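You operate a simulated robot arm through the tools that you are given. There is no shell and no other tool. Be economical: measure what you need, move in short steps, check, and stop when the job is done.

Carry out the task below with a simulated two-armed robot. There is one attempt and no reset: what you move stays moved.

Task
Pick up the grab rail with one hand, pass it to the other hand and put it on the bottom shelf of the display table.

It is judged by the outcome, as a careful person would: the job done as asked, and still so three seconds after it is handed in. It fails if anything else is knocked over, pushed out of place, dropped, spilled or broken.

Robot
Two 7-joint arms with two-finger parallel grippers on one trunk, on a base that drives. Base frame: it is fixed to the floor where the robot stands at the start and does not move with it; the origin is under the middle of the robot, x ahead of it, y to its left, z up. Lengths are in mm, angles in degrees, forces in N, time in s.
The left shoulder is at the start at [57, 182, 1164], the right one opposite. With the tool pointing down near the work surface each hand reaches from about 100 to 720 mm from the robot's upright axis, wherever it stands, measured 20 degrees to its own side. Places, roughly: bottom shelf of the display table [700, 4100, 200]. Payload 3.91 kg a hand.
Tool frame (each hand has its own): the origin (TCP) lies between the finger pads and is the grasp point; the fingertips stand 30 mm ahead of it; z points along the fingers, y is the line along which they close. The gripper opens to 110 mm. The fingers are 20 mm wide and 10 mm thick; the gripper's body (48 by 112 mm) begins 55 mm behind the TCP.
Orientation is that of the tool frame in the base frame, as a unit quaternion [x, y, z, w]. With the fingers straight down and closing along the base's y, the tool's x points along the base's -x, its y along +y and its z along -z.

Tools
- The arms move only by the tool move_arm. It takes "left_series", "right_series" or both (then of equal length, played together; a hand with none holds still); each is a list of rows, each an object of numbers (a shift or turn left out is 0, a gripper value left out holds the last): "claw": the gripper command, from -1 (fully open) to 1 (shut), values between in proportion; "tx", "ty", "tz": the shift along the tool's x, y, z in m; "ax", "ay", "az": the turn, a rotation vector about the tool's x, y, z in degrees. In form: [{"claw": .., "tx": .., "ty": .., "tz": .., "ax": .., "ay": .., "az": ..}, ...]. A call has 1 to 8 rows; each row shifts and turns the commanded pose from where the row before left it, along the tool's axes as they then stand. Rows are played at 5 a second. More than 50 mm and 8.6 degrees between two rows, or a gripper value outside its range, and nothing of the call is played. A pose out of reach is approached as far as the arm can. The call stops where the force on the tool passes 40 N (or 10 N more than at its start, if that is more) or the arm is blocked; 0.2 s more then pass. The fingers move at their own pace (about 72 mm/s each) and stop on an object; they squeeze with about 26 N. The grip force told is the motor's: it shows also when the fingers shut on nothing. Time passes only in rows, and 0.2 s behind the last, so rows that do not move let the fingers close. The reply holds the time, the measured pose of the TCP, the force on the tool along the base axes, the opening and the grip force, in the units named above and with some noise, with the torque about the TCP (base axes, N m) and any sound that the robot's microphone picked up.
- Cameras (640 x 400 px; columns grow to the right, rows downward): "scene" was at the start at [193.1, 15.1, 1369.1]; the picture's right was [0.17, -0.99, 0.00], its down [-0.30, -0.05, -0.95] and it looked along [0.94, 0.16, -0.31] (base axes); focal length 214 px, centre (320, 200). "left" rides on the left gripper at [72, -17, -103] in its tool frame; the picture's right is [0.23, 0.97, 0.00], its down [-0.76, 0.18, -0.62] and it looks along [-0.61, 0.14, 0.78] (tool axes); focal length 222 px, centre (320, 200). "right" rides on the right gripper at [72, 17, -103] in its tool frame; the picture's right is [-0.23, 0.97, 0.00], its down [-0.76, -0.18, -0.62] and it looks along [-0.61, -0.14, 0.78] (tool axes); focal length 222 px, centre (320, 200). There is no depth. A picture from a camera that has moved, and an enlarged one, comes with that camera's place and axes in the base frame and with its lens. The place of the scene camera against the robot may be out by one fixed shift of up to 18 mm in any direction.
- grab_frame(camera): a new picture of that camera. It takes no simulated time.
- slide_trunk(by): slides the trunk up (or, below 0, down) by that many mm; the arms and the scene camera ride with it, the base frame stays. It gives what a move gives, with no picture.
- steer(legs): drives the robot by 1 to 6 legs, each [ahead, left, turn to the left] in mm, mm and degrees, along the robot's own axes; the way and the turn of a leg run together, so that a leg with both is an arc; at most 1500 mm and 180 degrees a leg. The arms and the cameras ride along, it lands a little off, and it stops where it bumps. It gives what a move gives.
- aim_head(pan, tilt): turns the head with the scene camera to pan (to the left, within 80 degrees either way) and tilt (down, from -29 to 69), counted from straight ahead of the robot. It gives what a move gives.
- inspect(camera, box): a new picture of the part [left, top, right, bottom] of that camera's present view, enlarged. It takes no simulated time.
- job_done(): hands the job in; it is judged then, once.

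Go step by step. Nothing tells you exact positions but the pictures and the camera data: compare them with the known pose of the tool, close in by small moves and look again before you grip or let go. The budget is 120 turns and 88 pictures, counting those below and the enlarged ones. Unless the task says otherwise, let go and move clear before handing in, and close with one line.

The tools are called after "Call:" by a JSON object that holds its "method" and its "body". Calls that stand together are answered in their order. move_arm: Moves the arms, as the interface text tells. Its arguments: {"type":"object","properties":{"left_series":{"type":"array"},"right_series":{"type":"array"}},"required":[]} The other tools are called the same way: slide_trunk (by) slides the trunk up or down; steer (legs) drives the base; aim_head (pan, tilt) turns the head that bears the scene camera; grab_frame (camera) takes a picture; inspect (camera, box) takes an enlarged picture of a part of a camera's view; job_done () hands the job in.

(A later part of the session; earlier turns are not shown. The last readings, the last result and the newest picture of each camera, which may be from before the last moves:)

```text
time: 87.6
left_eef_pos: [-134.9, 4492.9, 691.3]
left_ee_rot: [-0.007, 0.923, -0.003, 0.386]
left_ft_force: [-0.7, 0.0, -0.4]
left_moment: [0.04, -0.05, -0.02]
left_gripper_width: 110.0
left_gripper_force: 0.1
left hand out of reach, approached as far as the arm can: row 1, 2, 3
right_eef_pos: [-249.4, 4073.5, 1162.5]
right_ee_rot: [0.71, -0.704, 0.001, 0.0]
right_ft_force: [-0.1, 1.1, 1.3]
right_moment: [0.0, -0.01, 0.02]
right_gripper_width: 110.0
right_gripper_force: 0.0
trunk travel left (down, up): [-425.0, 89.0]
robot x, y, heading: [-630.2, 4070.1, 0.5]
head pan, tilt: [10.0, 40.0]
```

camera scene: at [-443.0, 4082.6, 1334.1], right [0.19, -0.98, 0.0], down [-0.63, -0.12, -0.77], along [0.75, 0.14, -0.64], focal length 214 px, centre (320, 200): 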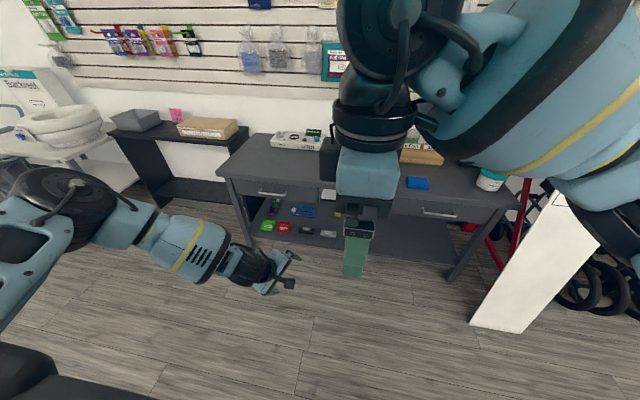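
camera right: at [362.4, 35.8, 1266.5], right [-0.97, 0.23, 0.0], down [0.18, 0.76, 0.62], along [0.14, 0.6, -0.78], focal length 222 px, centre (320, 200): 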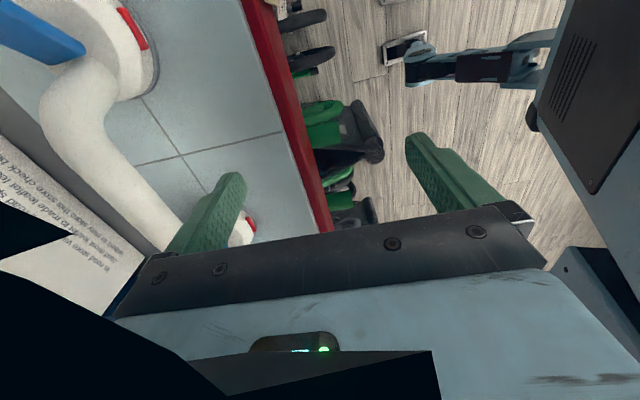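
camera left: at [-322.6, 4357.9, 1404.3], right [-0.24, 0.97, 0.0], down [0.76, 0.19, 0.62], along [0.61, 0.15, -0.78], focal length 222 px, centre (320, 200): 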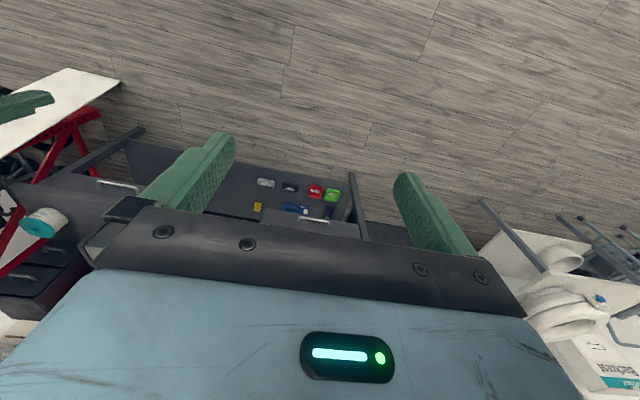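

That works: at 45° pitch the left hand reaches z=691, which is about z=266 with the trunk fully lowered. Plan:
1. Pick with the right hand from a robot heading of 45°.
2. Hand over in the air with the bar pointing forward, right hand vertical at the front and left hand pitched at the rear.
3. Place with the left hand, bar pointing into the shelf.

First I'll tuck the arms and look at the table without the right arm blocking the view.

Call:
{"method": "move_arm", "body": {"left_series": [{"tx": -0.015, "tz": -0.0455}, {"tx": -0.015, "tz": -0.0455}, {"tx": -0.015, "tz": -0.0455}, {"tx": -0.015, "tz": -0.0455}, {"tx": -0.015, "tz": -0.0455}, {"tx": -0.015, "tz": -0.0455}, {"tx": -0.015, "tz": -0.0455}, {}], "right_series": [{"az": 7.5}, {"az": 7.5}, {"az": 7.5}, {"az": 7.5}, {"az": 7.5}, {"az": 7.5}, {}, {}]}}

Call:
{"method": "move_arm", "body": {"right_series": [{"tx": -0.028, "ty": -0.028}, {"tx": 0.028, "ty": -0.028}, {"tx": 0.028, "ty": -0.028}, {"tx": 0.028, "ty": -0.028}, {"tx": 0.028, "ty": -0.028}, {"tx": 0.028, "ty": -0.028}, {}]}}

Call:
{"method": "aim_head", "body": {"pan": 0, "tilt": 40}}

Call:
{"method": "grab_frame", "body": {"camera": "scene"}}

```text
time: 89.4
left_eef_pos: [-273.8, 4511.0, 986.0]
left_ee_rot: [-0.008, 0.923, -0.004, 0.385]
left_ft_force: [-0.2, 0.4, 0.3]
left_moment: [0.0, 0.04, 0.01]
left_gripper_width: 109.8
left_gripper_force: 0.0
left hand out of reach, approached as far as the arm can: row 7
right_eef_pos: [-247.4, 4074.3, 1162.0]
right_ee_rot: [-0.386, 0.922, -0.002, 0.0]
right_ft_force: [0.3, 0.2, -0.2]
right_moment: [0.0, 0.0, -0.05]
right_gripper_width: 110.0
right_gripper_force: 0.0
trunk travel left (down, up): [-425.0, 89.0]
robot x, y, heading: [-629.3, 4068.4, 0.8]
head pan, tilt: [10.0, 40.0]
```

```text
time: 91.0
left_eef_pos: [-273.9, 4510.8, 987.2]
left_ee_rot: [-0.006, 0.923, -0.004, 0.386]
left_ft_force: [-0.8, -0.3, -0.6]
left_moment: [-0.01, 0.03, -0.03]
left_gripper_width: 110.0
left_gripper_force: 0.0
right_eef_pos: [-206.8, 3876.3, 1163.6]
right_ee_rot: [-0.387, 0.922, -0.002, 0.0]
right_ft_force: [-0.8, 0.3, -0.8]
right_moment: [-0.01, 0.0, 0.0]
right_gripper_width: 109.8
right_gripper_force: 0.1
trunk travel left (down, up): [-425.0, 89.0]
robot x, y, heading: [-628.7, 4066.9, 0.5]
head pan, tilt: [10.0, 40.0]
```

```text
time: 91.7
left_eef_pos: [-273.3, 4510.8, 986.4]
left_ee_rot: [-0.007, 0.923, -0.004, 0.386]
left_ft_force: [-0.2, -0.2, 1.0]
left_moment: [-0.02, -0.02, 0.02]
left_gripper_width: 109.8
left_gripper_force: 0.1
right_eef_pos: [-207.4, 3876.6, 1163.0]
right_ee_rot: [-0.386, 0.922, -0.001, 0.0]
right_ft_force: [-0.1, 0.2, 0.9]
right_moment: [0.01, -0.01, -0.03]
right_gripper_width: 110.3
right_gripper_force: 0.0
trunk travel left (down, up): [-425.0, 89.0]
robot x, y, heading: [-629.6, 4065.6, 0.5]
head pan, tilt: [0.0, 40.0]
```

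```text
67 pictures are left
camera scene: at [-441.5, 4067.9, 1334.1], right [0.01, -1.0, 0.0], down [-0.64, -0.01, -0.77], along [0.77, 0.01, -0.64], focal length 214 px, centre (320, 200)
```

scene: 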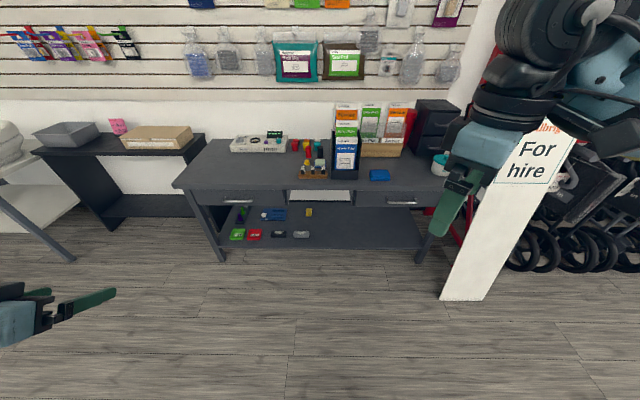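

I see the shelf's free right half clearly. The leaning "For hire" board blocks standing to the right, so I'll mirror the plan: pick with the left hand and place with the right, standing left of the free area. Now I'll set both arms for that and drive back to the rail.

Call:
{"method": "move_arm", "body": {"left_series": [{"ay": 7.5}, {"ay": 7.5}, {"ay": 7.5}, {"ay": 7.5}, {"ay": 7.5}, {"ay": 7.5}, {"tz": -0.045}, {"tz": -0.045}], "right_series": [{"az": 7.5}, {"az": 7.5}, {"az": 7.5}, {"az": 7.5}, {"az": 7.5}, {"az": 7.5}, {}, {}]}}

Call:
{"method": "move_arm", "body": {"left_series": [{"tz": -0.045}, {"tz": -0.045}, {"az": 7.5}, {"az": 7.5}, {"az": 7.5}, {"az": 7.5}, {"az": 7.5}, {"az": 7.5}]}}

Call:
{"method": "steer", "body": {"legs": [[0, -1500, 0], [0, -1500, 0], [0, -790, 0], [0, 0, -45]]}}

Call:
{"method": "inspect", "body": {"camera": "scene", "box": [160, 60, 480, 260]}}

```text
time: 93.5
left_eef_pos: [-282.2, 4518.4, 1078.4]
left_ee_rot: [-0.016, 0.997, 0.019, 0.068]
left_ft_force: [-0.7, -0.5, -0.8]
left_moment: [0.0, -0.03, 0.01]
left_gripper_width: 109.8
left_gripper_force: 0.1
left hand out of reach, approached as far as the arm can: row 4
right_eef_pos: [-205.7, 3876.1, 1162.7]
right_ee_rot: [-0.004, 1.0, -0.002, 0.001]
right_ft_force: [-1.0, 0.2, -0.6]
right_moment: [0.0, 0.03, -0.01]
right_gripper_width: 109.9
right_gripper_force: 0.1
trunk travel left (down, up): [-425.0, 89.0]
robot x, y, heading: [-623.4, 4070.9, 0.6]
head pan, tilt: [0.0, 40.0]
```

```text
time: 95.3
left_eef_pos: [-293.5, 4514.2, 1165.7]
left_ee_rot: [0.368, 0.927, 0.045, 0.057]
left_ft_force: [0.7, 0.3, -0.7]
left_moment: [-0.02, -0.02, -0.01]
left_gripper_width: 109.9
left_gripper_force: 0.1
right_eef_pos: [-206.7, 3875.4, 1162.3]
right_ee_rot: [-0.004, 1.0, -0.001, 0.001]
right_ft_force: [0.2, 0.3, 0.7]
right_moment: [0.0, 0.01, 0.04]
right_gripper_width: 110.1
right_gripper_force: 0.0
trunk travel left (down, up): [-425.0, 89.0]
robot x, y, heading: [-628.4, 4067.4, 0.6]
head pan, tilt: [0.0, 40.0]
```

```text
time: 130.4
left_eef_pos: [-11.4, 373.5, 1164.3]
left_ee_rot: [0.69, 0.72, 0.02, 0.069]
left_ft_force: [-0.9, 0.4, -0.4]
left_moment: [0.04, -0.01, -0.03]
left_gripper_width: 109.9
left_gripper_force: 0.0
right_eef_pos: [-396.3, -143.3, 1163.8]
right_ee_rot: [0.374, 0.927, -0.001, 0.0]
right_ft_force: [-0.3, -0.3, 0.0]
right_moment: [0.03, 0.02, 0.0]
right_gripper_width: 110.0
right_gripper_force: 0.0
trunk travel left (down, up): [-425.0, 89.0]
robot x, y, heading: [-561.4, 286.9, -43.5]
head pan, tilt: [0.0, 40.0]
```

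```text
2.00 times, centred on (320, 160) of scene
camera zoom: at [-428.9, 158.4, 1334.1], right [-0.69, -0.72, 0.0], down [-0.46, 0.44, -0.77], along [0.55, -0.53, -0.64], focal length 429 px, centre (320, 280)
```

zoom: 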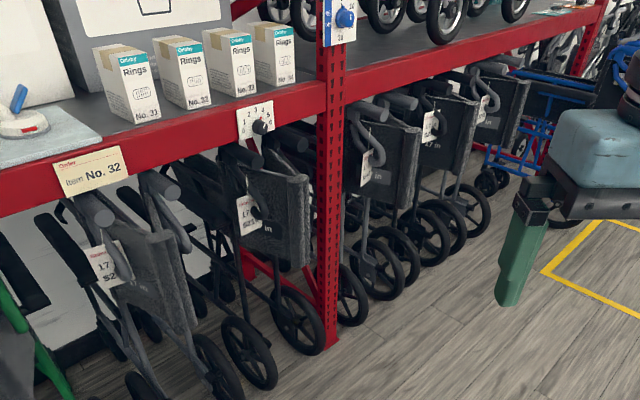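

I'm back near the rack. I'll straighten the left tool to vertical and drive diagonally so the left hand stops just short of the rail and above it.

Call:
{"method": "move_arm", "body": {"left_series": [{"tz": -0.03}, {"ax": 3.6, "ay": 2.0, "az": 1.2}, {"ax": 3.6, "ay": 2.0, "az": 1.2}, {}]}}

Call:
{"method": "steer", "body": {"legs": [[370, 322, 0]]}}

Call:
{"method": "aim_head", "body": {"pan": 50, "tilt": 30}}

Call:
{"method": "grab_frame", "body": {"camera": "scene"}}

Call:
{"method": "grab_frame", "body": {"camera": "left"}}

```text
time: 131.4
left_eef_pos: [-15.3, 376.7, 1194.8]
left_ee_rot: [0.707, 0.707, 0.001, -0.001]
left_ft_force: [0.1, 0.5, 0.2]
left_moment: [0.03, 0.01, -0.02]
left_gripper_width: 109.9
left_gripper_force: 0.1
right_eef_pos: [-396.8, -142.3, 1163.4]
right_ee_rot: [0.373, 0.928, -0.001, 0.0]
right_ft_force: [0.1, 0.2, 0.4]
right_moment: [0.01, 0.01, -0.01]
right_gripper_width: 110.1
right_gripper_force: 0.2
trunk travel left (down, up): [-425.0, 89.0]
robot x, y, heading: [-564.3, 287.2, -43.9]
head pan, tilt: [0.0, 40.0]
```

```text
time: 134.8
left_eef_pos: [471.5, 349.3, 1194.6]
left_ee_rot: [0.709, 0.706, 0.0, -0.001]
left_ft_force: [-0.3, -0.1, 0.6]
left_moment: [0.01, -0.02, 0.01]
left_gripper_width: 110.0
left_gripper_force: 0.1
right_eef_pos: [89.7, -167.8, 1163.3]
right_ee_rot: [0.375, 0.927, -0.001, -0.001]
right_ft_force: [0.1, -1.7, 0.3]
right_moment: [-0.01, 0.01, 0.01]
right_gripper_width: 110.0
right_gripper_force: 0.1
trunk travel left (down, up): [-425.0, 89.0]
robot x, y, heading: [-75.4, 262.5, -43.9]
head pan, tilt: [0.0, 40.0]
```

```text
time: 136.0
left_eef_pos: [471.5, 349.9, 1193.7]
left_ee_rot: [0.708, 0.706, 0.0, -0.001]
left_ft_force: [0.0, -0.8, -0.5]
left_moment: [-0.01, 0.01, -0.04]
left_gripper_width: 110.3
left_gripper_force: 0.1
right_eef_pos: [88.5, -168.6, 1162.1]
right_ee_rot: [0.376, 0.927, -0.001, 0.001]
right_ft_force: [0.5, 0.1, -0.9]
right_moment: [0.02, 0.01, -0.02]
right_gripper_width: 109.9
right_gripper_force: 0.1
trunk travel left (down, up): [-425.0, 89.0]
robot x, y, heading: [-76.6, 259.9, -44.0]
head pan, tilt: [50.0, 30.0]
```

```text
65 pictures are left
camera scene: at [85.8, 202.0, 1349.4], right [0.11, -0.99, 0.0], down [-0.5, -0.05, -0.87], along [0.86, 0.09, -0.5], focal length 214 px, centre (320, 200)
```

scene: 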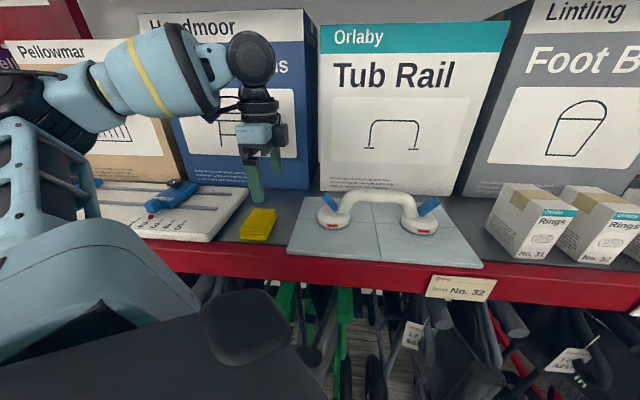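

```text
64 pictures are left
camera left: at [456.4, 420.6, 1298.2], right [0.97, 0.22, 0.0], down [0.17, -0.76, 0.62], along [0.14, -0.61, -0.78], focal length 222 px, centre (320, 200)
```

left: 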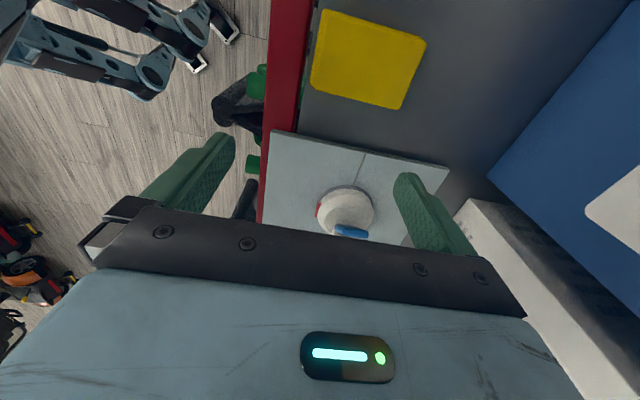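

I misjudged the offset: the hand is at y=350 and needs about y=70. I'll drive diagonally to put it above the -y part of the bar, with fingertips staying near z=1165.

Call:
{"method": "steer", "body": {"legs": [[247, -151, 0]]}}

Call:
{"method": "grab_frame", "body": {"camera": "left"}}

Call:
{"method": "grab_frame", "body": {"camera": "scene"}}

```text
time: 138.0
left_eef_pos: [544.8, 70.9, 1194.2]
left_ee_rot: [0.708, 0.706, 0.001, 0.0]
left_ft_force: [-0.1, -0.1, 0.7]
left_moment: [0.0, 0.03, 0.05]
left_gripper_width: 110.1
left_gripper_force: 0.0
right_eef_pos: [163.3, -448.0, 1162.7]
right_ee_rot: [0.375, 0.927, -0.001, 0.0]
right_ft_force: [0.3, 0.7, 0.2]
right_moment: [0.06, 0.06, -0.01]
right_gripper_width: 110.2
right_gripper_force: 0.0
trunk travel left (down, up): [-425.0, 89.0]
robot x, y, heading: [-4.1, -14.4, -43.9]
head pan, tilt: [50.0, 30.0]
```

```text
63 pictures are left
camera left: at [530.3, 141.0, 1298.2], right [0.97, 0.22, 0.0], down [0.18, -0.76, 0.62], along [0.14, -0.61, -0.78], focal length 222 px, centre (320, 200)
```

left: 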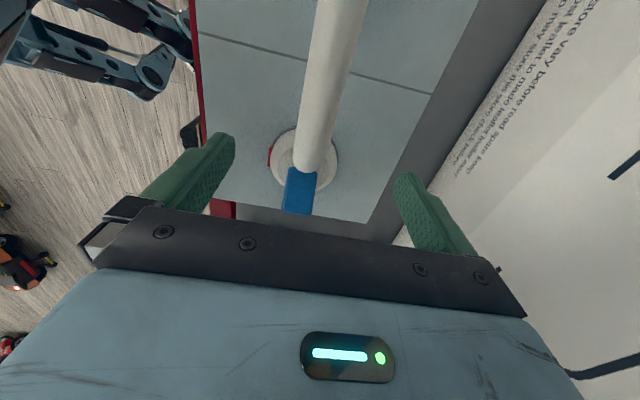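

```text
62 pictures are left
camera scene: at [159.9, -78.1, 1349.5], right [0.11, -0.99, 0.0], down [-0.5, -0.05, -0.87], along [0.86, 0.09, -0.5], focal length 214 px, centre (320, 200)
```

scene: 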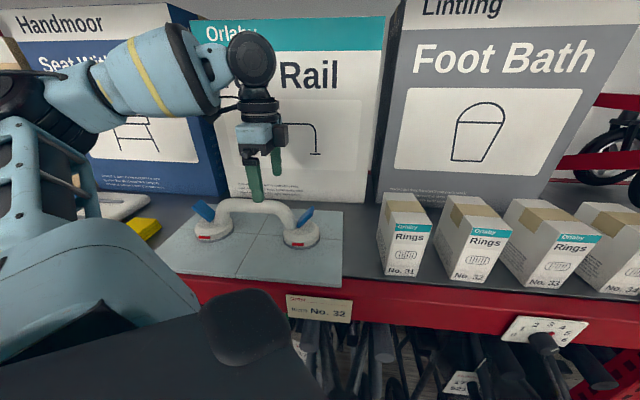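

The bar is about 35 mm thick at x≈544, z≈1092, right under the hand. I'll descend straddling it and check before gripping.

Call:
{"method": "move_arm", "body": {"left_series": [{"tz": 0.03}, {"tz": 0.03}, {"tz": 0.02}, {}]}}

Call:
{"method": "grab_frame", "body": {"camera": "left"}}

Call:
{"method": "inspect", "body": {"camera": "scene", "box": [150, 140, 350, 265]}}

```text
time: 139.0
left_eef_pos: [545.0, 70.4, 1114.0]
left_ee_rot: [0.709, 0.706, 0.0, 0.0]
left_ft_force: [-1.0, 0.1, 0.2]
left_moment: [0.03, 0.0, 0.02]
left_gripper_width: 110.0
left_gripper_force: 0.1
right_eef_pos: [161.2, -447.9, 1164.5]
right_ee_rot: [0.375, 0.927, -0.001, 0.0]
right_ft_force: [-0.5, 0.6, 0.4]
right_moment: [0.03, 0.02, 0.01]
right_gripper_width: 109.9
right_gripper_force: 0.1
trunk travel left (down, up): [-425.0, 89.0]
robot x, y, heading: [-2.2, -17.4, -43.9]
head pan, tilt: [50.0, 30.0]
```

```text
61 pictures are left
camera left: at [529.5, 141.6, 1218.1], right [0.97, 0.22, 0.0], down [0.17, -0.76, 0.62], along [0.14, -0.61, -0.78], focal length 222 px, centre (320, 200)
```

left: 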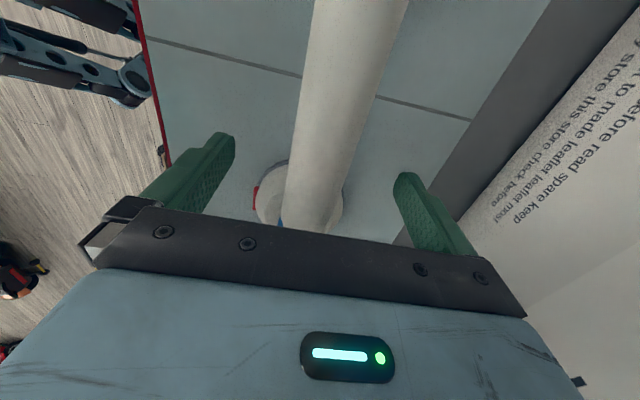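

```text
3.20 times, centred on (250, 202) of scene
camera zoom: at [159.7, -78.0, 1349.5], right [0.11, -0.99, 0.0], down [-0.5, -0.05, -0.87], along [0.86, 0.09, -0.5], focal length 686 px, centre (544, 192)
```

zoom: 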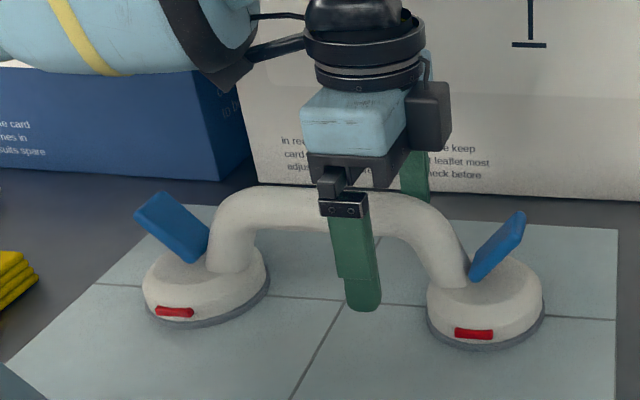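

The hand straddles the bar and its TCP is near bar height. I'll lower 6 mm and close.

Call:
{"method": "move_arm", "body": {"left_series": [{"tz": 0.006}, {"claw": 1}, {"claw": 1}, {"claw": 1}, {"claw": 1}, {"claw": 1}]}}

Call:
{"method": "grab_frame", "body": {"camera": "left"}}

```text
time: 140.4
left_eef_pos: [545.4, 69.9, 1108.3]
left_ee_rot: [0.708, 0.707, 0.0, 0.0]
left_ft_force: [0.7, -1.1, 0.7]
left_moment: [-0.07, 0.01, 0.22]
left_gripper_width: 29.6
left_gripper_force: 26.1
right_eef_pos: [162.1, -448.6, 1163.8]
right_ee_rot: [0.375, 0.927, -0.002, 0.0]
right_ft_force: [-1.6, -0.1, 0.2]
right_moment: [0.0, 0.02, 0.01]
right_gripper_width: 110.0
right_gripper_force: 0.1
trunk travel left (down, up): [-425.0, 89.0]
robot x, y, heading: [0.0, -17.8, -43.9]
head pan, tilt: [50.0, 30.0]
```

```text
59 pictures are left
camera left: at [529.7, 141.5, 1212.3], right [0.97, 0.22, 0.0], down [0.18, -0.76, 0.62], along [0.14, -0.61, -0.78], focal length 222 px, centre (320, 200)
```

left: 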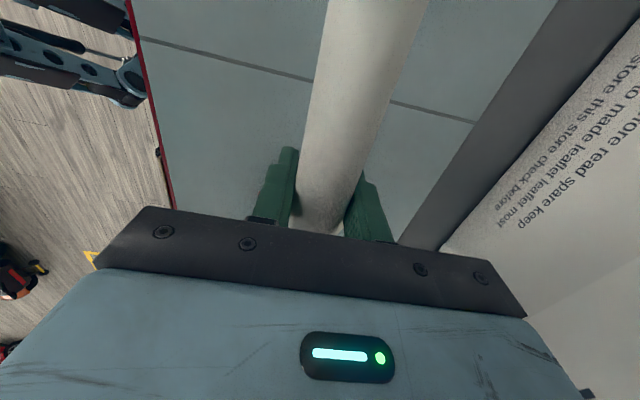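

It is gripped at 29.6 mm. I'll lift gently and watch the force for suction.

Call:
{"method": "move_arm", "body": {"left_series": [{"tz": -0.004}, {"tz": -0.006}, {}]}}

Call:
{"method": "inspect", "body": {"camera": "scene", "box": [150, 140, 350, 265]}}

```text
time: 141.2
left_eef_pos: [545.6, 68.9, 1118.5]
left_ee_rot: [0.709, 0.705, 0.0, -0.001]
left_ft_force: [-0.4, -0.8, -5.0]
left_moment: [-0.15, 0.01, 0.0]
left_gripper_width: 29.7
left_gripper_force: 26.4
right_eef_pos: [163.0, -449.7, 1163.1]
right_ee_rot: [0.374, 0.927, -0.002, 0.0]
right_ft_force: [-0.4, 0.1, 0.1]
right_moment: [0.02, -0.02, 0.02]
right_gripper_width: 109.9
right_gripper_force: 0.0
trunk travel left (down, up): [-425.0, 89.0]
robot x, y, heading: [-2.9, -17.3, -44.0]
head pan, tilt: [50.0, 30.0]
```

```text
3.20 times, centred on (250, 202) of scene
camera zoom: at [160.4, -77.8, 1349.4], right [0.11, -0.99, 0.0], down [-0.5, -0.05, -0.87], along [0.86, 0.09, -0.5], focal length 686 px, centre (544, 192)
```

zoom: 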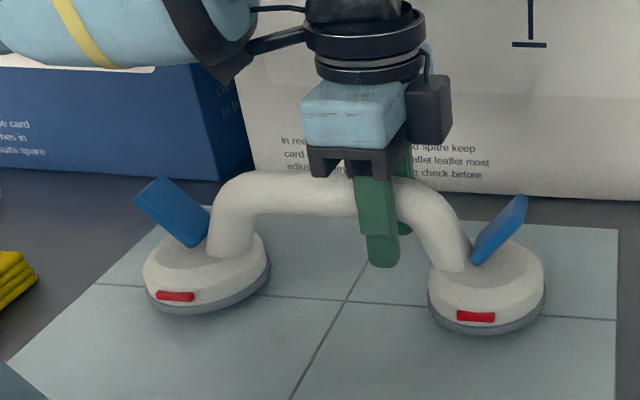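

The rail lifts freely at about 0.5 kg with no suction. I'll raise it further and back straight away from the rack.

Call:
{"method": "move_arm", "body": {"left_series": [{"tz": -0.025}, {"tz": -0.025}, {"tz": -0.025}, {"tz": -0.025}, {}]}}

Call:
{"method": "steer", "body": {"legs": [[-396, -382, 0]]}}

Call:
{"method": "grab_frame", "body": {"camera": "scene"}}

```text
time: 142.4
left_eef_pos: [545.5, 70.5, 1217.3]
left_ee_rot: [0.708, 0.706, 0.0, 0.0]
left_ft_force: [0.3, 1.0, -4.5]
left_moment: [-0.2, 0.0, -0.01]
left_gripper_width: 29.6
left_gripper_force: 26.3
right_eef_pos: [163.4, -447.7, 1163.8]
right_ee_rot: [0.375, 0.927, -0.002, 0.0]
right_ft_force: [-0.7, 0.0, 0.1]
right_moment: [0.0, 0.01, 0.02]
right_gripper_width: 110.0
right_gripper_force: 0.1
trunk travel left (down, up): [-425.0, 89.0]
robot x, y, heading: [-3.7, -14.7, -43.9]
head pan, tilt: [50.0, 30.0]
```

```text
time: 146.3
left_eef_pos: [-5.0, 70.8, 1217.7]
left_ee_rot: [0.709, 0.705, -0.001, 0.0]
left_ft_force: [0.3, 1.2, -4.8]
left_moment: [-0.2, 0.01, 0.0]
left_gripper_width: 29.5
left_gripper_force: 25.6
right_eef_pos: [-386.7, -446.3, 1162.0]
right_ee_rot: [0.375, 0.927, -0.002, 0.0]
right_ft_force: [0.6, 0.5, 0.3]
right_moment: [0.03, 0.01, 0.01]
right_gripper_width: 110.2
right_gripper_force: 0.0
trunk travel left (down, up): [-425.0, 89.0]
robot x, y, heading: [-551.4, -16.8, -44.0]
head pan, tilt: [50.0, 30.0]
```

```text
57 pictures are left
camera scene: at [-389.9, -76.7, 1349.4], right [0.11, -0.99, 0.0], down [-0.5, -0.05, -0.87], along [0.86, 0.09, -0.5], focal length 214 px, centre (320, 200)
```

scene: 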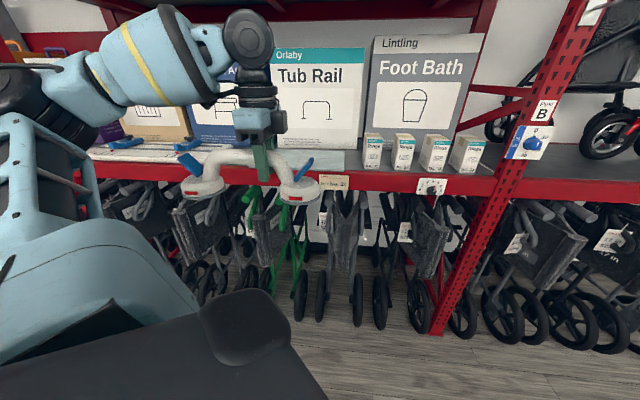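

Clear of the rack. I'll turn the robot back to heading 0 and bring the rail in front with the bar pointing forward.

Call:
{"method": "steer", "body": {"legs": [[0, 0, 44]]}}

Call:
{"method": "move_arm", "body": {"left_series": [{"az": -7.5}, {"az": -7.5}, {"az": -7.5}, {"az": -7.5}, {"az": -7.5}, {"az": -7.5}, {}]}}

Call:
{"method": "move_arm", "body": {"left_series": [{"tx": -0.025, "ty": -0.03, "tz": 0.02}, {"tx": -0.025, "ty": -0.03, "tz": 0.02}, {"tx": -0.025, "ty": -0.03, "tz": 0.02}, {"tx": -0.025, "ty": -0.03, "tz": 0.02}, {"tx": -0.025, "ty": -0.03, "tz": 0.02}, {"tx": -0.025, "ty": -0.03, "tz": 0.02}, {"tx": -0.025, "ty": -0.03, "tz": 0.02}, {"tx": -0.025, "ty": -0.03, "tz": 0.02}]}}

```text
time: 148.7
left_eef_pos: [-217.9, 426.7, 1218.0]
left_ee_rot: [0.393, 0.919, 0.0, 0.0]
left_ft_force: [0.1, -0.2, -4.6]
left_moment: [-0.11, -0.14, 0.0]
left_gripper_width: 29.4
left_gripper_force: 25.6
right_eef_pos: [-134.4, -211.3, 1163.1]
right_ee_rot: [0.0, 1.0, -0.002, 0.0]
right_ft_force: [-0.1, 0.3, 0.1]
right_moment: [0.04, 0.0, 0.0]
right_gripper_width: 110.2
right_gripper_force: 0.1
trunk travel left (down, up): [-425.0, 89.0]
robot x, y, heading: [-554.0, -15.9, -0.1]
head pan, tilt: [50.0, 30.0]
```

```text
time: 150.3
left_eef_pos: [-217.6, 428.0, 1217.4]
left_ee_rot: [0.011, 1.0, 0.001, 0.0]
left_ft_force: [0.9, -0.1, -4.5]
left_moment: [0.02, -0.16, 0.0]
left_gripper_width: 29.6
left_gripper_force: 26.6
right_eef_pos: [-134.5, -210.3, 1163.9]
right_ee_rot: [0.002, 1.0, -0.002, 0.001]
right_ft_force: [-0.4, -0.1, 0.5]
right_moment: [0.02, -0.02, 0.0]
right_gripper_width: 109.9
right_gripper_force: 0.1
trunk travel left (down, up): [-425.0, 89.0]
robot x, y, heading: [-553.5, -12.2, -0.1]
head pan, tilt: [50.0, 30.0]
```

```text
time: 152.1
left_eef_pos: [-22.3, 183.4, 1055.2]
left_ee_rot: [0.011, 1.0, 0.001, -0.001]
left_ft_force: [0.9, 0.6, -3.3]
left_moment: [-0.04, -0.14, 0.0]
left_gripper_width: 29.5
left_gripper_force: 26.4
right_eef_pos: [-131.4, -211.9, 1162.5]
right_ee_rot: [0.001, 1.0, -0.001, 0.001]
right_ft_force: [0.2, 0.3, -0.1]
right_moment: [0.03, 0.02, -0.01]
right_gripper_width: 109.8
right_gripper_force: 0.0
trunk travel left (down, up): [-425.0, 89.0]
robot x, y, heading: [-555.4, -12.3, -0.0]
head pan, tilt: [50.0, 30.0]
```

The rail is held steady with the bar pointing forward. I'll bring it lower and more central for the handover and pitch the right hand, keeping it away from the head.

Call:
{"method": "move_arm", "body": {"left_series": [{"ty": -0.038, "tz": 0.027, "tx": -0.004}, {"ty": -0.038, "tz": 0.027, "tx": -0.004}, {"ty": -0.038, "tz": 0.027, "tx": -0.004}, {"ty": -0.038, "tz": 0.027, "tx": -0.004}, {"ty": -0.038, "tz": 0.027, "tx": -0.004}, {"ty": -0.038, "tz": 0.027, "tx": -0.004}, {}]}}

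Call:
{"method": "move_arm", "body": {"right_series": [{"ty": -0.03, "tz": 0.03}, {"ay": -7.5, "tz": 0.02}, {"ay": -7.5, "tz": 0.02}, {"ay": -7.5}, {"ay": -7.5}, {"ay": -7.5}, {"ay": -7.5}, {}]}}

Call:
{"method": "aim_head", "body": {"pan": -5, "tilt": 50}}

Call:
{"method": "grab_frame", "body": {"camera": "scene"}}

Call:
{"method": "grab_frame", "body": {"camera": "right"}}

```text
time: 153.7
left_eef_pos: [-21.5, 144.7, 993.4]
left_ee_rot: [0.012, 1.0, 0.0, 0.0]
left_ft_force: [0.1, -0.8, -4.2]
left_moment: [-0.01, -0.18, 0.0]
left_gripper_width: 29.7
left_gripper_force: 26.2
left hand out of reach, approached as far as the arm can: row 1, 2, 3, 4, 5, 6
right_eef_pos: [-133.5, -211.8, 1163.6]
right_ee_rot: [0.001, 1.0, -0.001, 0.001]
right_ft_force: [0.4, -0.4, 1.0]
right_moment: [-0.02, -0.05, 0.02]
right_gripper_width: 109.8
right_gripper_force: 0.0
trunk travel left (down, up): [-425.0, 89.0]
robot x, y, heading: [-554.3, -14.5, -0.2]
head pan, tilt: [50.0, 30.0]
```

```text
time: 155.5
left_eef_pos: [-21.4, 145.4, 993.5]
left_ee_rot: [0.011, 1.0, 0.0, 0.0]
left_ft_force: [0.3, -0.1, -3.8]
left_moment: [0.04, -0.19, 0.05]
left_gripper_width: 29.4
left_gripper_force: 26.4
right_eef_pos: [-116.0, -240.0, 1097.1]
right_ee_rot: [0.0, 0.924, -0.002, 0.383]
right_ft_force: [-0.1, -0.2, -0.3]
right_moment: [-0.02, -0.02, 0.05]
right_gripper_width: 110.1
right_gripper_force: 0.0
right hand out of reach, approached as far as the arm can: row 7
trunk travel left (down, up): [-425.0, 89.0]
robot x, y, heading: [-558.7, -17.0, -0.1]
head pan, tilt: [50.0, 30.0]
```

```text
time: 156.7
left_eef_pos: [-20.5, 143.4, 993.4]
left_ee_rot: [0.012, 1.0, 0.0, -0.001]
left_ft_force: [-0.3, 0.1, -4.4]
left_moment: [0.01, -0.14, 0.01]
left_gripper_width: 29.7
left_gripper_force: 25.8
right_eef_pos: [-115.5, -239.2, 1098.9]
right_ee_rot: [0.0, 0.924, -0.001, 0.383]
right_ft_force: [1.2, -0.1, -0.7]
right_moment: [0.01, -0.02, -0.02]
right_gripper_width: 110.2
right_gripper_force: 0.1
trunk travel left (down, up): [-425.0, 89.0]
robot x, y, heading: [-554.7, -18.0, 0.0]
head pan, tilt: [-5.0, 50.0]
```

```text
56 pictures are left
camera scene: at [-374.7, -22.5, 1319.9], right [-0.09, -1.0, 0.0], down [-0.76, 0.07, -0.64], along [0.64, -0.06, -0.77], focal length 214 px, centre (320, 200)
```

scene: 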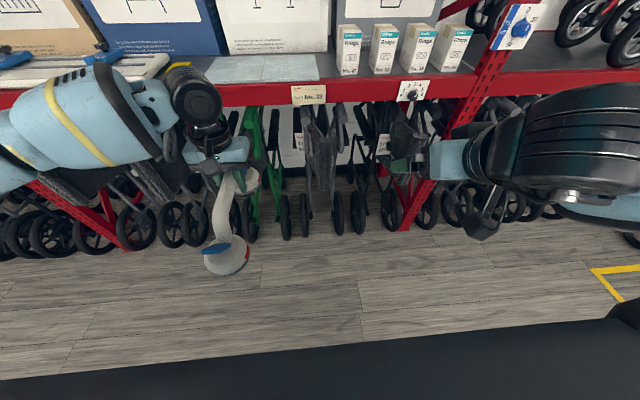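

```text
55 pictures are left
camera right: at [-239.6, -221.2, 1120.1], right [0.16, 0.97, 0.16], down [0.1, -0.18, 0.98], along [0.98, -0.14, -0.12], focal length 222 px, centre (320, 200)
```

right: 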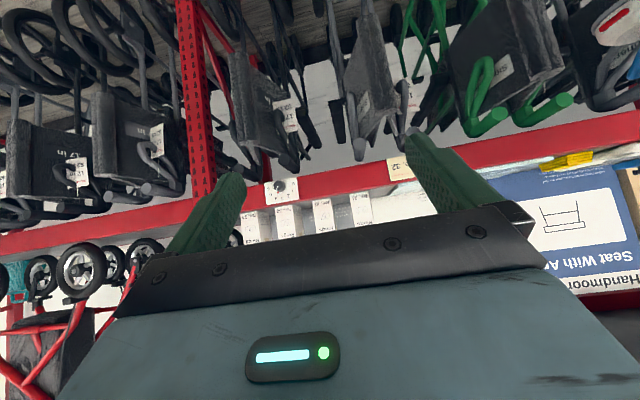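

The left arm can't go further inward this low, so I'll do the handover a bit higher and further out, around z=1100.

Call:
{"method": "move_arm", "body": {"left_series": [{"tz": -0.03, "tx": -0.01}, {"tz": -0.03, "tx": -0.01}, {"tz": -0.03, "tx": -0.01, "ty": -0.02}, {"tz": -0.02, "tx": -0.01, "ty": -0.03}, {"tx": -0.01, "ty": -0.03}, {}]}}

Call:
{"method": "move_arm", "body": {"right_series": [{"tz": -0.04, "tx": -0.02}, {"tz": -0.04, "tx": -0.02}, {"ty": 0.04}, {"ty": 0.04}, {"ty": 0.04}, {}]}}

Call:
{"method": "grab_frame", "body": {"camera": "scene"}}

Call:
{"method": "grab_frame", "body": {"camera": "right"}}

```text
time: 158.1
left_eef_pos: [-9.2, 162.2, 1057.3]
left_ee_rot: [0.012, 1.0, 0.001, -0.001]
left_ft_force: [1.0, -0.5, -4.5]
left_moment: [0.0, -0.24, -0.01]
left_gripper_width: 29.4
left_gripper_force: 25.8
left hand out of reach, approached as far as the arm can: row 1, 2, 3, 4, 5
right_eef_pos: [-114.3, -239.4, 1097.8]
right_ee_rot: [0.001, 0.924, -0.002, 0.383]
right_ft_force: [-0.1, 0.3, -0.2]
right_moment: [0.0, 0.0, -0.01]
right_gripper_width: 110.1
right_gripper_force: 0.1
trunk travel left (down, up): [-425.0, 89.0]
robot x, y, heading: [-548.8, -16.6, 0.1]
head pan, tilt: [-5.0, 50.0]
```

```text
time: 159.5
left_eef_pos: [-8.1, 159.5, 1058.1]
left_ee_rot: [0.011, 1.0, 0.001, -0.001]
left_ft_force: [0.5, 0.0, -4.2]
left_moment: [0.04, -0.18, -0.02]
left_gripper_width: 29.4
left_gripper_force: 26.2
right_eef_pos: [-145.3, -120.1, 1182.7]
right_ee_rot: [0.002, 0.924, -0.003, 0.383]
right_ft_force: [-0.4, 0.6, 0.2]
right_moment: [-0.02, 0.03, 0.04]
right_gripper_width: 110.2
right_gripper_force: 0.1
trunk travel left (down, up): [-425.0, 89.0]
robot x, y, heading: [-551.2, -15.7, 0.1]
head pan, tilt: [-5.0, 50.0]
```

```text
54 pictures are left
camera scene: at [-374.9, -23.5, 1319.9], right [-0.09, -1.0, 0.0], down [-0.76, 0.07, -0.64], along [0.64, -0.06, -0.77], focal length 214 px, centre (320, 200)
```

scene: 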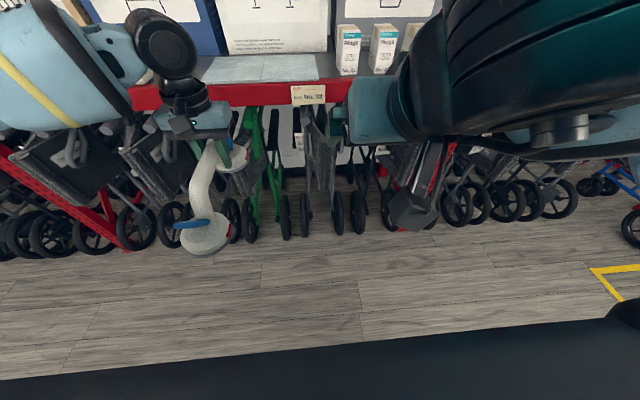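

```text
53 pictures are left
camera right: at [-269.0, -101.5, 1204.4], right [0.16, 0.97, 0.16], down [0.1, -0.18, 0.98], along [0.98, -0.14, -0.12], focal length 222 px, centre (320, 200)
```

right: 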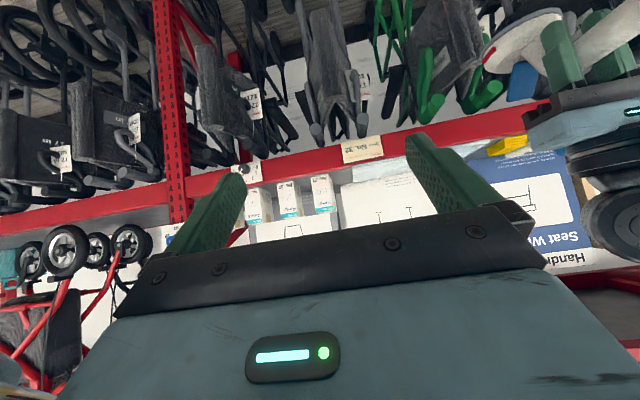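

The left arm resists moving inward with this yaw. Yawing the rail so its rear end swings toward the right hand suits both arms better, so I'll yaw both hands by 40° to the left.

Call:
{"method": "move_arm", "body": {"left_series": [{"az": -8}, {"az": -8}, {"az": -8}, {"az": -8}, {"az": -8}, {}], "right_series": [{"ax": -5.66, "az": -5.66}, {"ax": -5.66, "az": -5.66}, {"ax": -5.66, "az": -5.66}, {"ax": -5.66, "az": -5.66}, {"ax": -5.66, "az": -5.66}, {}]}}

Call:
{"method": "grab_frame", "body": {"camera": "scene"}}

Call:
{"method": "grab_frame", "body": {"camera": "right"}}

```text
time: 160.9
left_eef_pos: [-9.9, 161.0, 1057.0]
left_ee_rot: [-0.333, 0.943, 0.002, -0.001]
left_ft_force: [0.1, -0.2, -4.7]
left_moment: [0.12, -0.16, 0.04]
left_gripper_width: 29.6
left_gripper_force: 26.3
right_eef_pos: [-143.4, -118.5, 1181.8]
right_ee_rot: [-0.315, 0.868, 0.13, 0.36]
right_ft_force: [0.0, -0.4, -0.4]
right_moment: [0.01, -0.04, -0.03]
right_gripper_width: 110.0
right_gripper_force: 0.1
trunk travel left (down, up): [-425.0, 89.0]
robot x, y, heading: [-552.1, -14.5, -0.2]
head pan, tilt: [-5.0, 50.0]
```

```text
52 pictures are left
camera scene: at [-374.9, -22.3, 1319.9], right [-0.09, -1.0, 0.0], down [-0.76, 0.07, -0.64], along [0.64, -0.06, -0.77], focal length 214 px, centre (320, 200)
```

scene: 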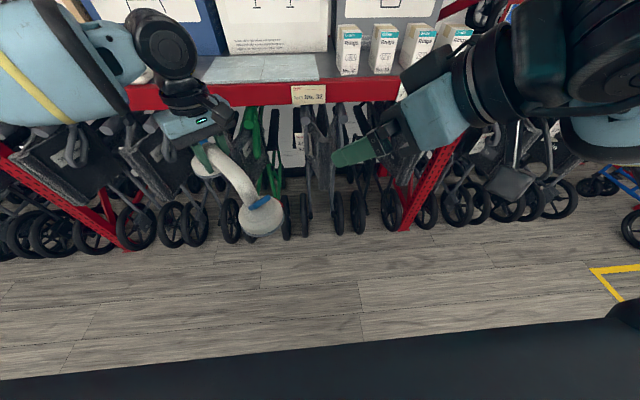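

```text
51 pictures are left
camera right: at [-249.7, -185.2, 1204.6], right [-0.5, 0.85, 0.16], down [0.19, -0.07, 0.98], along [0.84, 0.52, -0.12], focal length 222 px, centre (320, 200)
```

right: 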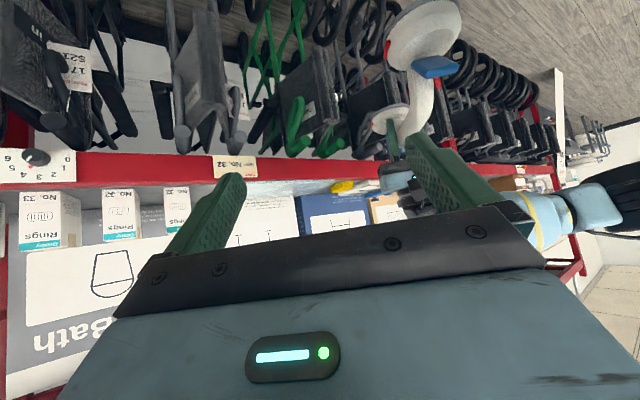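

Both hands are yawed alike, with the bar at 39°. I'll move the right hand to a pre-grasp point 110 mm behind its target along its own axis and look.

Call:
{"method": "move_arm", "body": {"right_series": [{"tx": -0.0116, "ty": 0.026, "tz": 0.025}, {"tx": -0.0116, "ty": 0.026, "tz": 0.025}, {"tx": -0.0116, "ty": 0.026, "tz": 0.025}, {"tx": -0.0116, "ty": 0.026, "tz": 0.025}, {"tx": -0.0116, "ty": 0.026, "tz": 0.025}, {}]}}

Call:
{"method": "grab_frame", "body": {"camera": "right"}}

Call:
{"method": "grab_frame", "body": {"camera": "scene"}}

```text
time: 162.3
left_eef_pos: [-8.9, 160.7, 1056.5]
left_ee_rot: [-0.331, 0.944, 0.001, 0.0]
left_ft_force: [0.4, 0.4, -4.5]
left_moment: [0.12, -0.16, -0.02]
left_gripper_width: 29.6
left_gripper_force: 25.5
right_eef_pos: [-128.3, 62.6, 1135.0]
right_ee_rot: [-0.316, 0.868, 0.13, 0.361]
right_ft_force: [-0.3, 0.5, -0.2]
right_moment: [0.0, -0.01, -0.01]
right_gripper_width: 109.9
right_gripper_force: 0.1
trunk travel left (down, up): [-425.0, 89.0]
robot x, y, heading: [-552.4, -16.7, -0.0]
head pan, tilt: [-5.0, 50.0]
```

```text
50 pictures are left
camera right: at [-235.0, -2.4, 1156.4], right [-0.5, 0.85, 0.16], down [0.19, -0.07, 0.98], along [0.84, 0.52, -0.12], focal length 222 px, centre (320, 200)
```

right: 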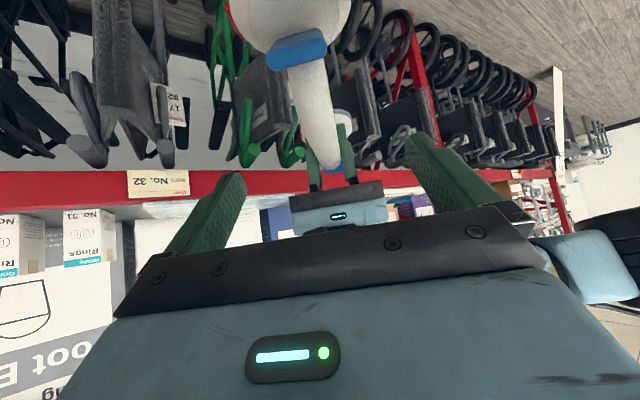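

```text
49 pictures are left
camera scene: at [-374.8, -23.3, 1319.9], right [-0.09, -1.0, 0.0], down [-0.76, 0.07, -0.64], along [0.64, -0.06, -0.77], focal length 214 px, centre (320, 200)
```

scene: 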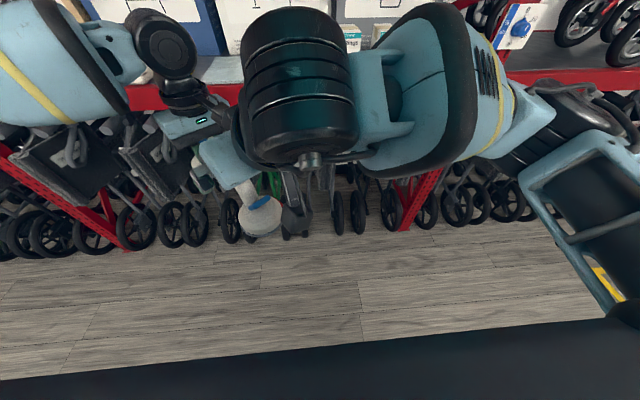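

The bar lines up with the right hand's approach axis. I'll advance 80 mm and check again.

Call:
{"method": "move_arm", "body": {"right_series": [{"tz": 0.03}, {"tz": 0.03}, {"tz": 0.02}, {}]}}

Call:
{"method": "grab_frame", "body": {"camera": "right"}}

Call:
{"method": "inspect", "body": {"camera": "scene", "box": [120, 90, 320, 250]}}

Call:
{"method": "grab_frame", "body": {"camera": "left"}}

```text
time: 163.3
left_eef_pos: [-8.8, 160.5, 1057.2]
left_ee_rot: [-0.331, 0.944, 0.001, 0.0]
left_ft_force: [-0.3, 1.0, -4.5]
left_moment: [0.13, -0.14, -0.02]
left_gripper_width: 29.4
left_gripper_force: 26.0
right_eef_pos: [-84.2, 99.3, 1077.7]
right_ee_rot: [-0.316, 0.868, 0.13, 0.36]
right_ft_force: [-0.3, -0.4, 0.2]
right_moment: [-0.03, -0.01, -0.02]
right_gripper_width: 110.0
right_gripper_force: 0.1
trunk travel left (down, up): [-425.0, 89.0]
robot x, y, heading: [-548.5, -12.9, 0.2]
head pan, tilt: [-5.0, 50.0]
```

```text
48 pictures are left
camera right: at [-191.0, 33.2, 1099.9], right [-0.5, 0.85, 0.16], down [0.19, -0.07, 0.98], along [0.84, 0.52, -0.12], focal length 222 px, centre (320, 200)
```

right: 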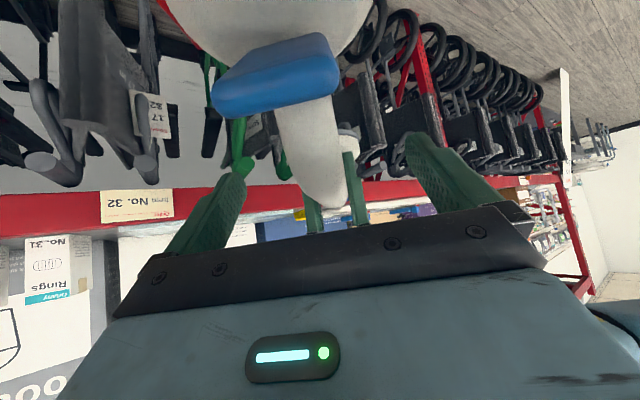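

```text
2.50 times, centred on (220, 170) of scene
camera zoom: at [-374.9, -22.7, 1319.9], right [-0.09, -1.0, 0.0], down [-0.76, 0.07, -0.64], along [0.64, -0.06, -0.77], focal length 536 px, centre (570, 275)
```

zoom: 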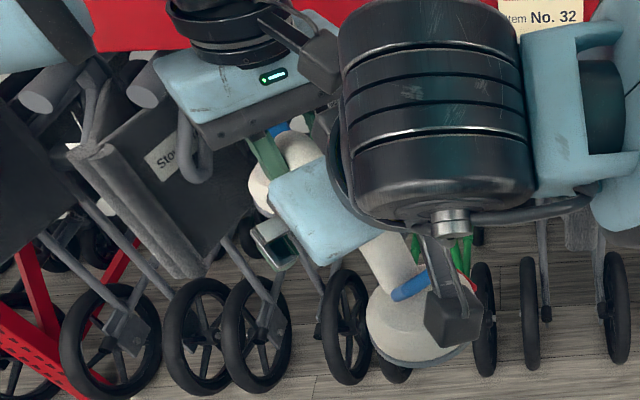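

```text
46 pictures are left
camera left: at [-53.9, 101.1, 1161.4], right [-0.79, 0.62, 0.0], down [0.48, 0.61, 0.62], along [0.38, 0.49, -0.78], focal length 222 px, centre (320, 200)
```

left: 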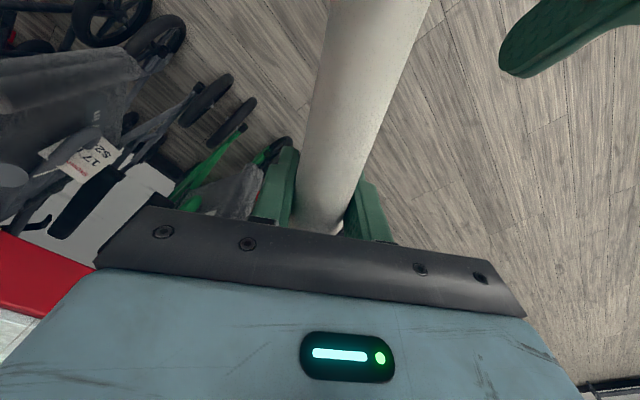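

The left hand's camera mount looks close to the right gripper's upper side. I'll zoom in on that gap before advancing further.

Call:
{"method": "inspect", "body": {"camera": "scene", "box": [180, 90, 280, 152]}}

```text
6.40 times, centred on (230, 121) of scene
camera zoom: at [-374.9, -22.7, 1319.9], right [-0.09, -1.0, 0.0], down [-0.76, 0.07, -0.64], along [0.64, -0.06, -0.77], focal length 1373 px, centre (896, 706)
```

zoom: 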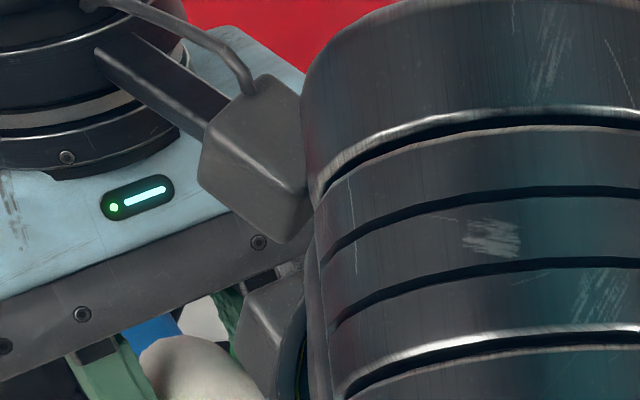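

There is a gap of about 10 mm between the camera mount and the right gripper. I'll pitch slightly more and shift a little away to widen it, then advance in small steps.

Call:
{"method": "move_arm", "body": {"right_series": [{"ay": -3.5, "tx": 0.004}, {"tz": 0.008}, {"tz": 0.008}, {"tz": 0.008}, {}]}}

Call:
{"method": "inspect", "body": {"camera": "scene", "box": [180, 90, 280, 152]}}

Call:
{"method": "grab_frame", "body": {"camera": "right"}}

```text
time: 164.5
left_eef_pos: [-9.5, 161.7, 1058.1]
left_ee_rot: [-0.332, 0.943, 0.001, 0.0]
left_ft_force: [0.4, 0.4, -4.1]
left_moment: [0.14, -0.14, 0.02]
left_gripper_width: 29.5
left_gripper_force: 26.2
right_eef_pos: [-72.6, 110.4, 1059.1]
right_ee_rot: [-0.312, 0.857, 0.14, 0.387]
right_ft_force: [0.0, 0.2, -0.4]
right_moment: [0.0, -0.01, 0.03]
right_gripper_width: 110.1
right_gripper_force: 0.2
trunk travel left (down, up): [-425.0, 89.0]
robot x, y, heading: [-555.1, -16.8, -0.0]
head pan, tilt: [-5.0, 50.0]
```

```text
6.40 times, centred on (230, 121) of scene
camera zoom: at [-374.8, -22.6, 1319.9], right [-0.09, -1.0, 0.0], down [-0.76, 0.07, -0.64], along [0.64, -0.06, -0.77], focal length 1373 px, centre (896, 706)
```

zoom: 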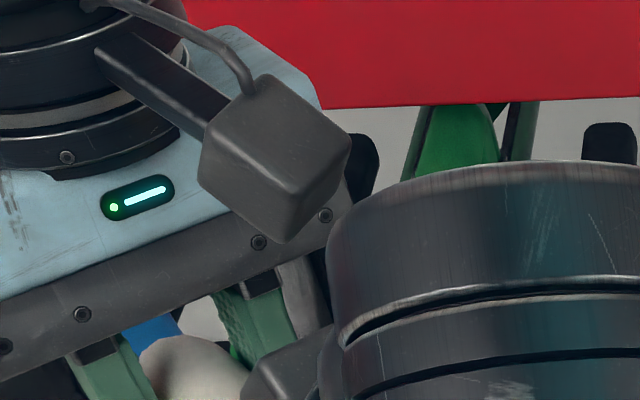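

```text
43 pictures are left
camera right: at [-179.7, 42.8, 1073.7], right [-0.51, 0.84, 0.17], down [0.14, -0.11, 0.98], along [0.85, 0.52, -0.06], focal length 222 px, centre (320, 200)
```

right: 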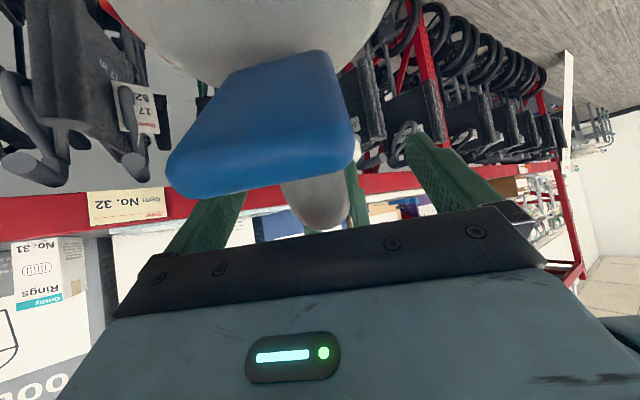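

It's clear, and the bar sits between the right fingers. I'll close the right gripper while the left holds.

Call:
{"method": "move_arm", "body": {"right_series": [{"tz": 0.004}, {"claw": 0.4}, {"claw": 1}, {"claw": 1}, {"claw": 1}, {"claw": 1}, {"claw": 1}]}}

Call:
{"method": "grab_frame", "body": {"camera": "right"}}

```text
time: 166.1
left_eef_pos: [-9.2, 160.4, 1057.2]
left_ee_rot: [-0.332, 0.943, 0.001, 0.0]
left_ft_force: [2.4, -2.2, -4.8]
left_moment: [-0.03, 0.02, 0.44]
left_gripper_width: 29.5
left_gripper_force: 25.6
right_eef_pos: [-71.0, 111.1, 1056.5]
right_ee_rot: [-0.312, 0.857, 0.139, 0.387]
right_ft_force: [-2.6, 1.5, 0.1]
right_moment: [0.11, -0.18, -0.2]
right_gripper_width: 29.5
right_gripper_force: 25.8
trunk travel left (down, up): [-425.0, 89.0]
robot x, y, heading: [-555.1, -14.9, -0.1]
head pan, tilt: [-5.0, 50.0]
```

```text
42 pictures are left
camera right: at [-177.6, 44.7, 1071.3], right [-0.51, 0.84, 0.17], down [0.14, -0.11, 0.98], along [0.85, 0.53, -0.06], focal length 222 px, centre (320, 200)
```

right: 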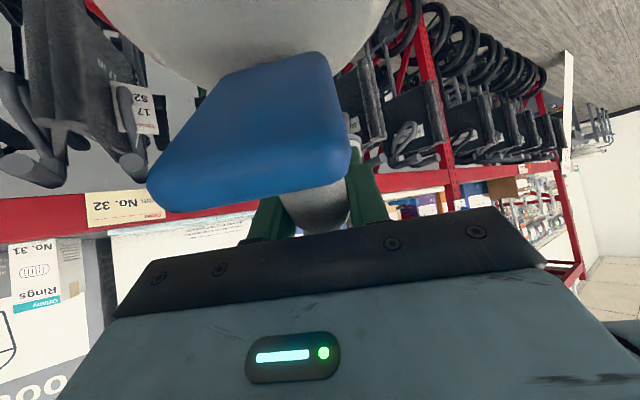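

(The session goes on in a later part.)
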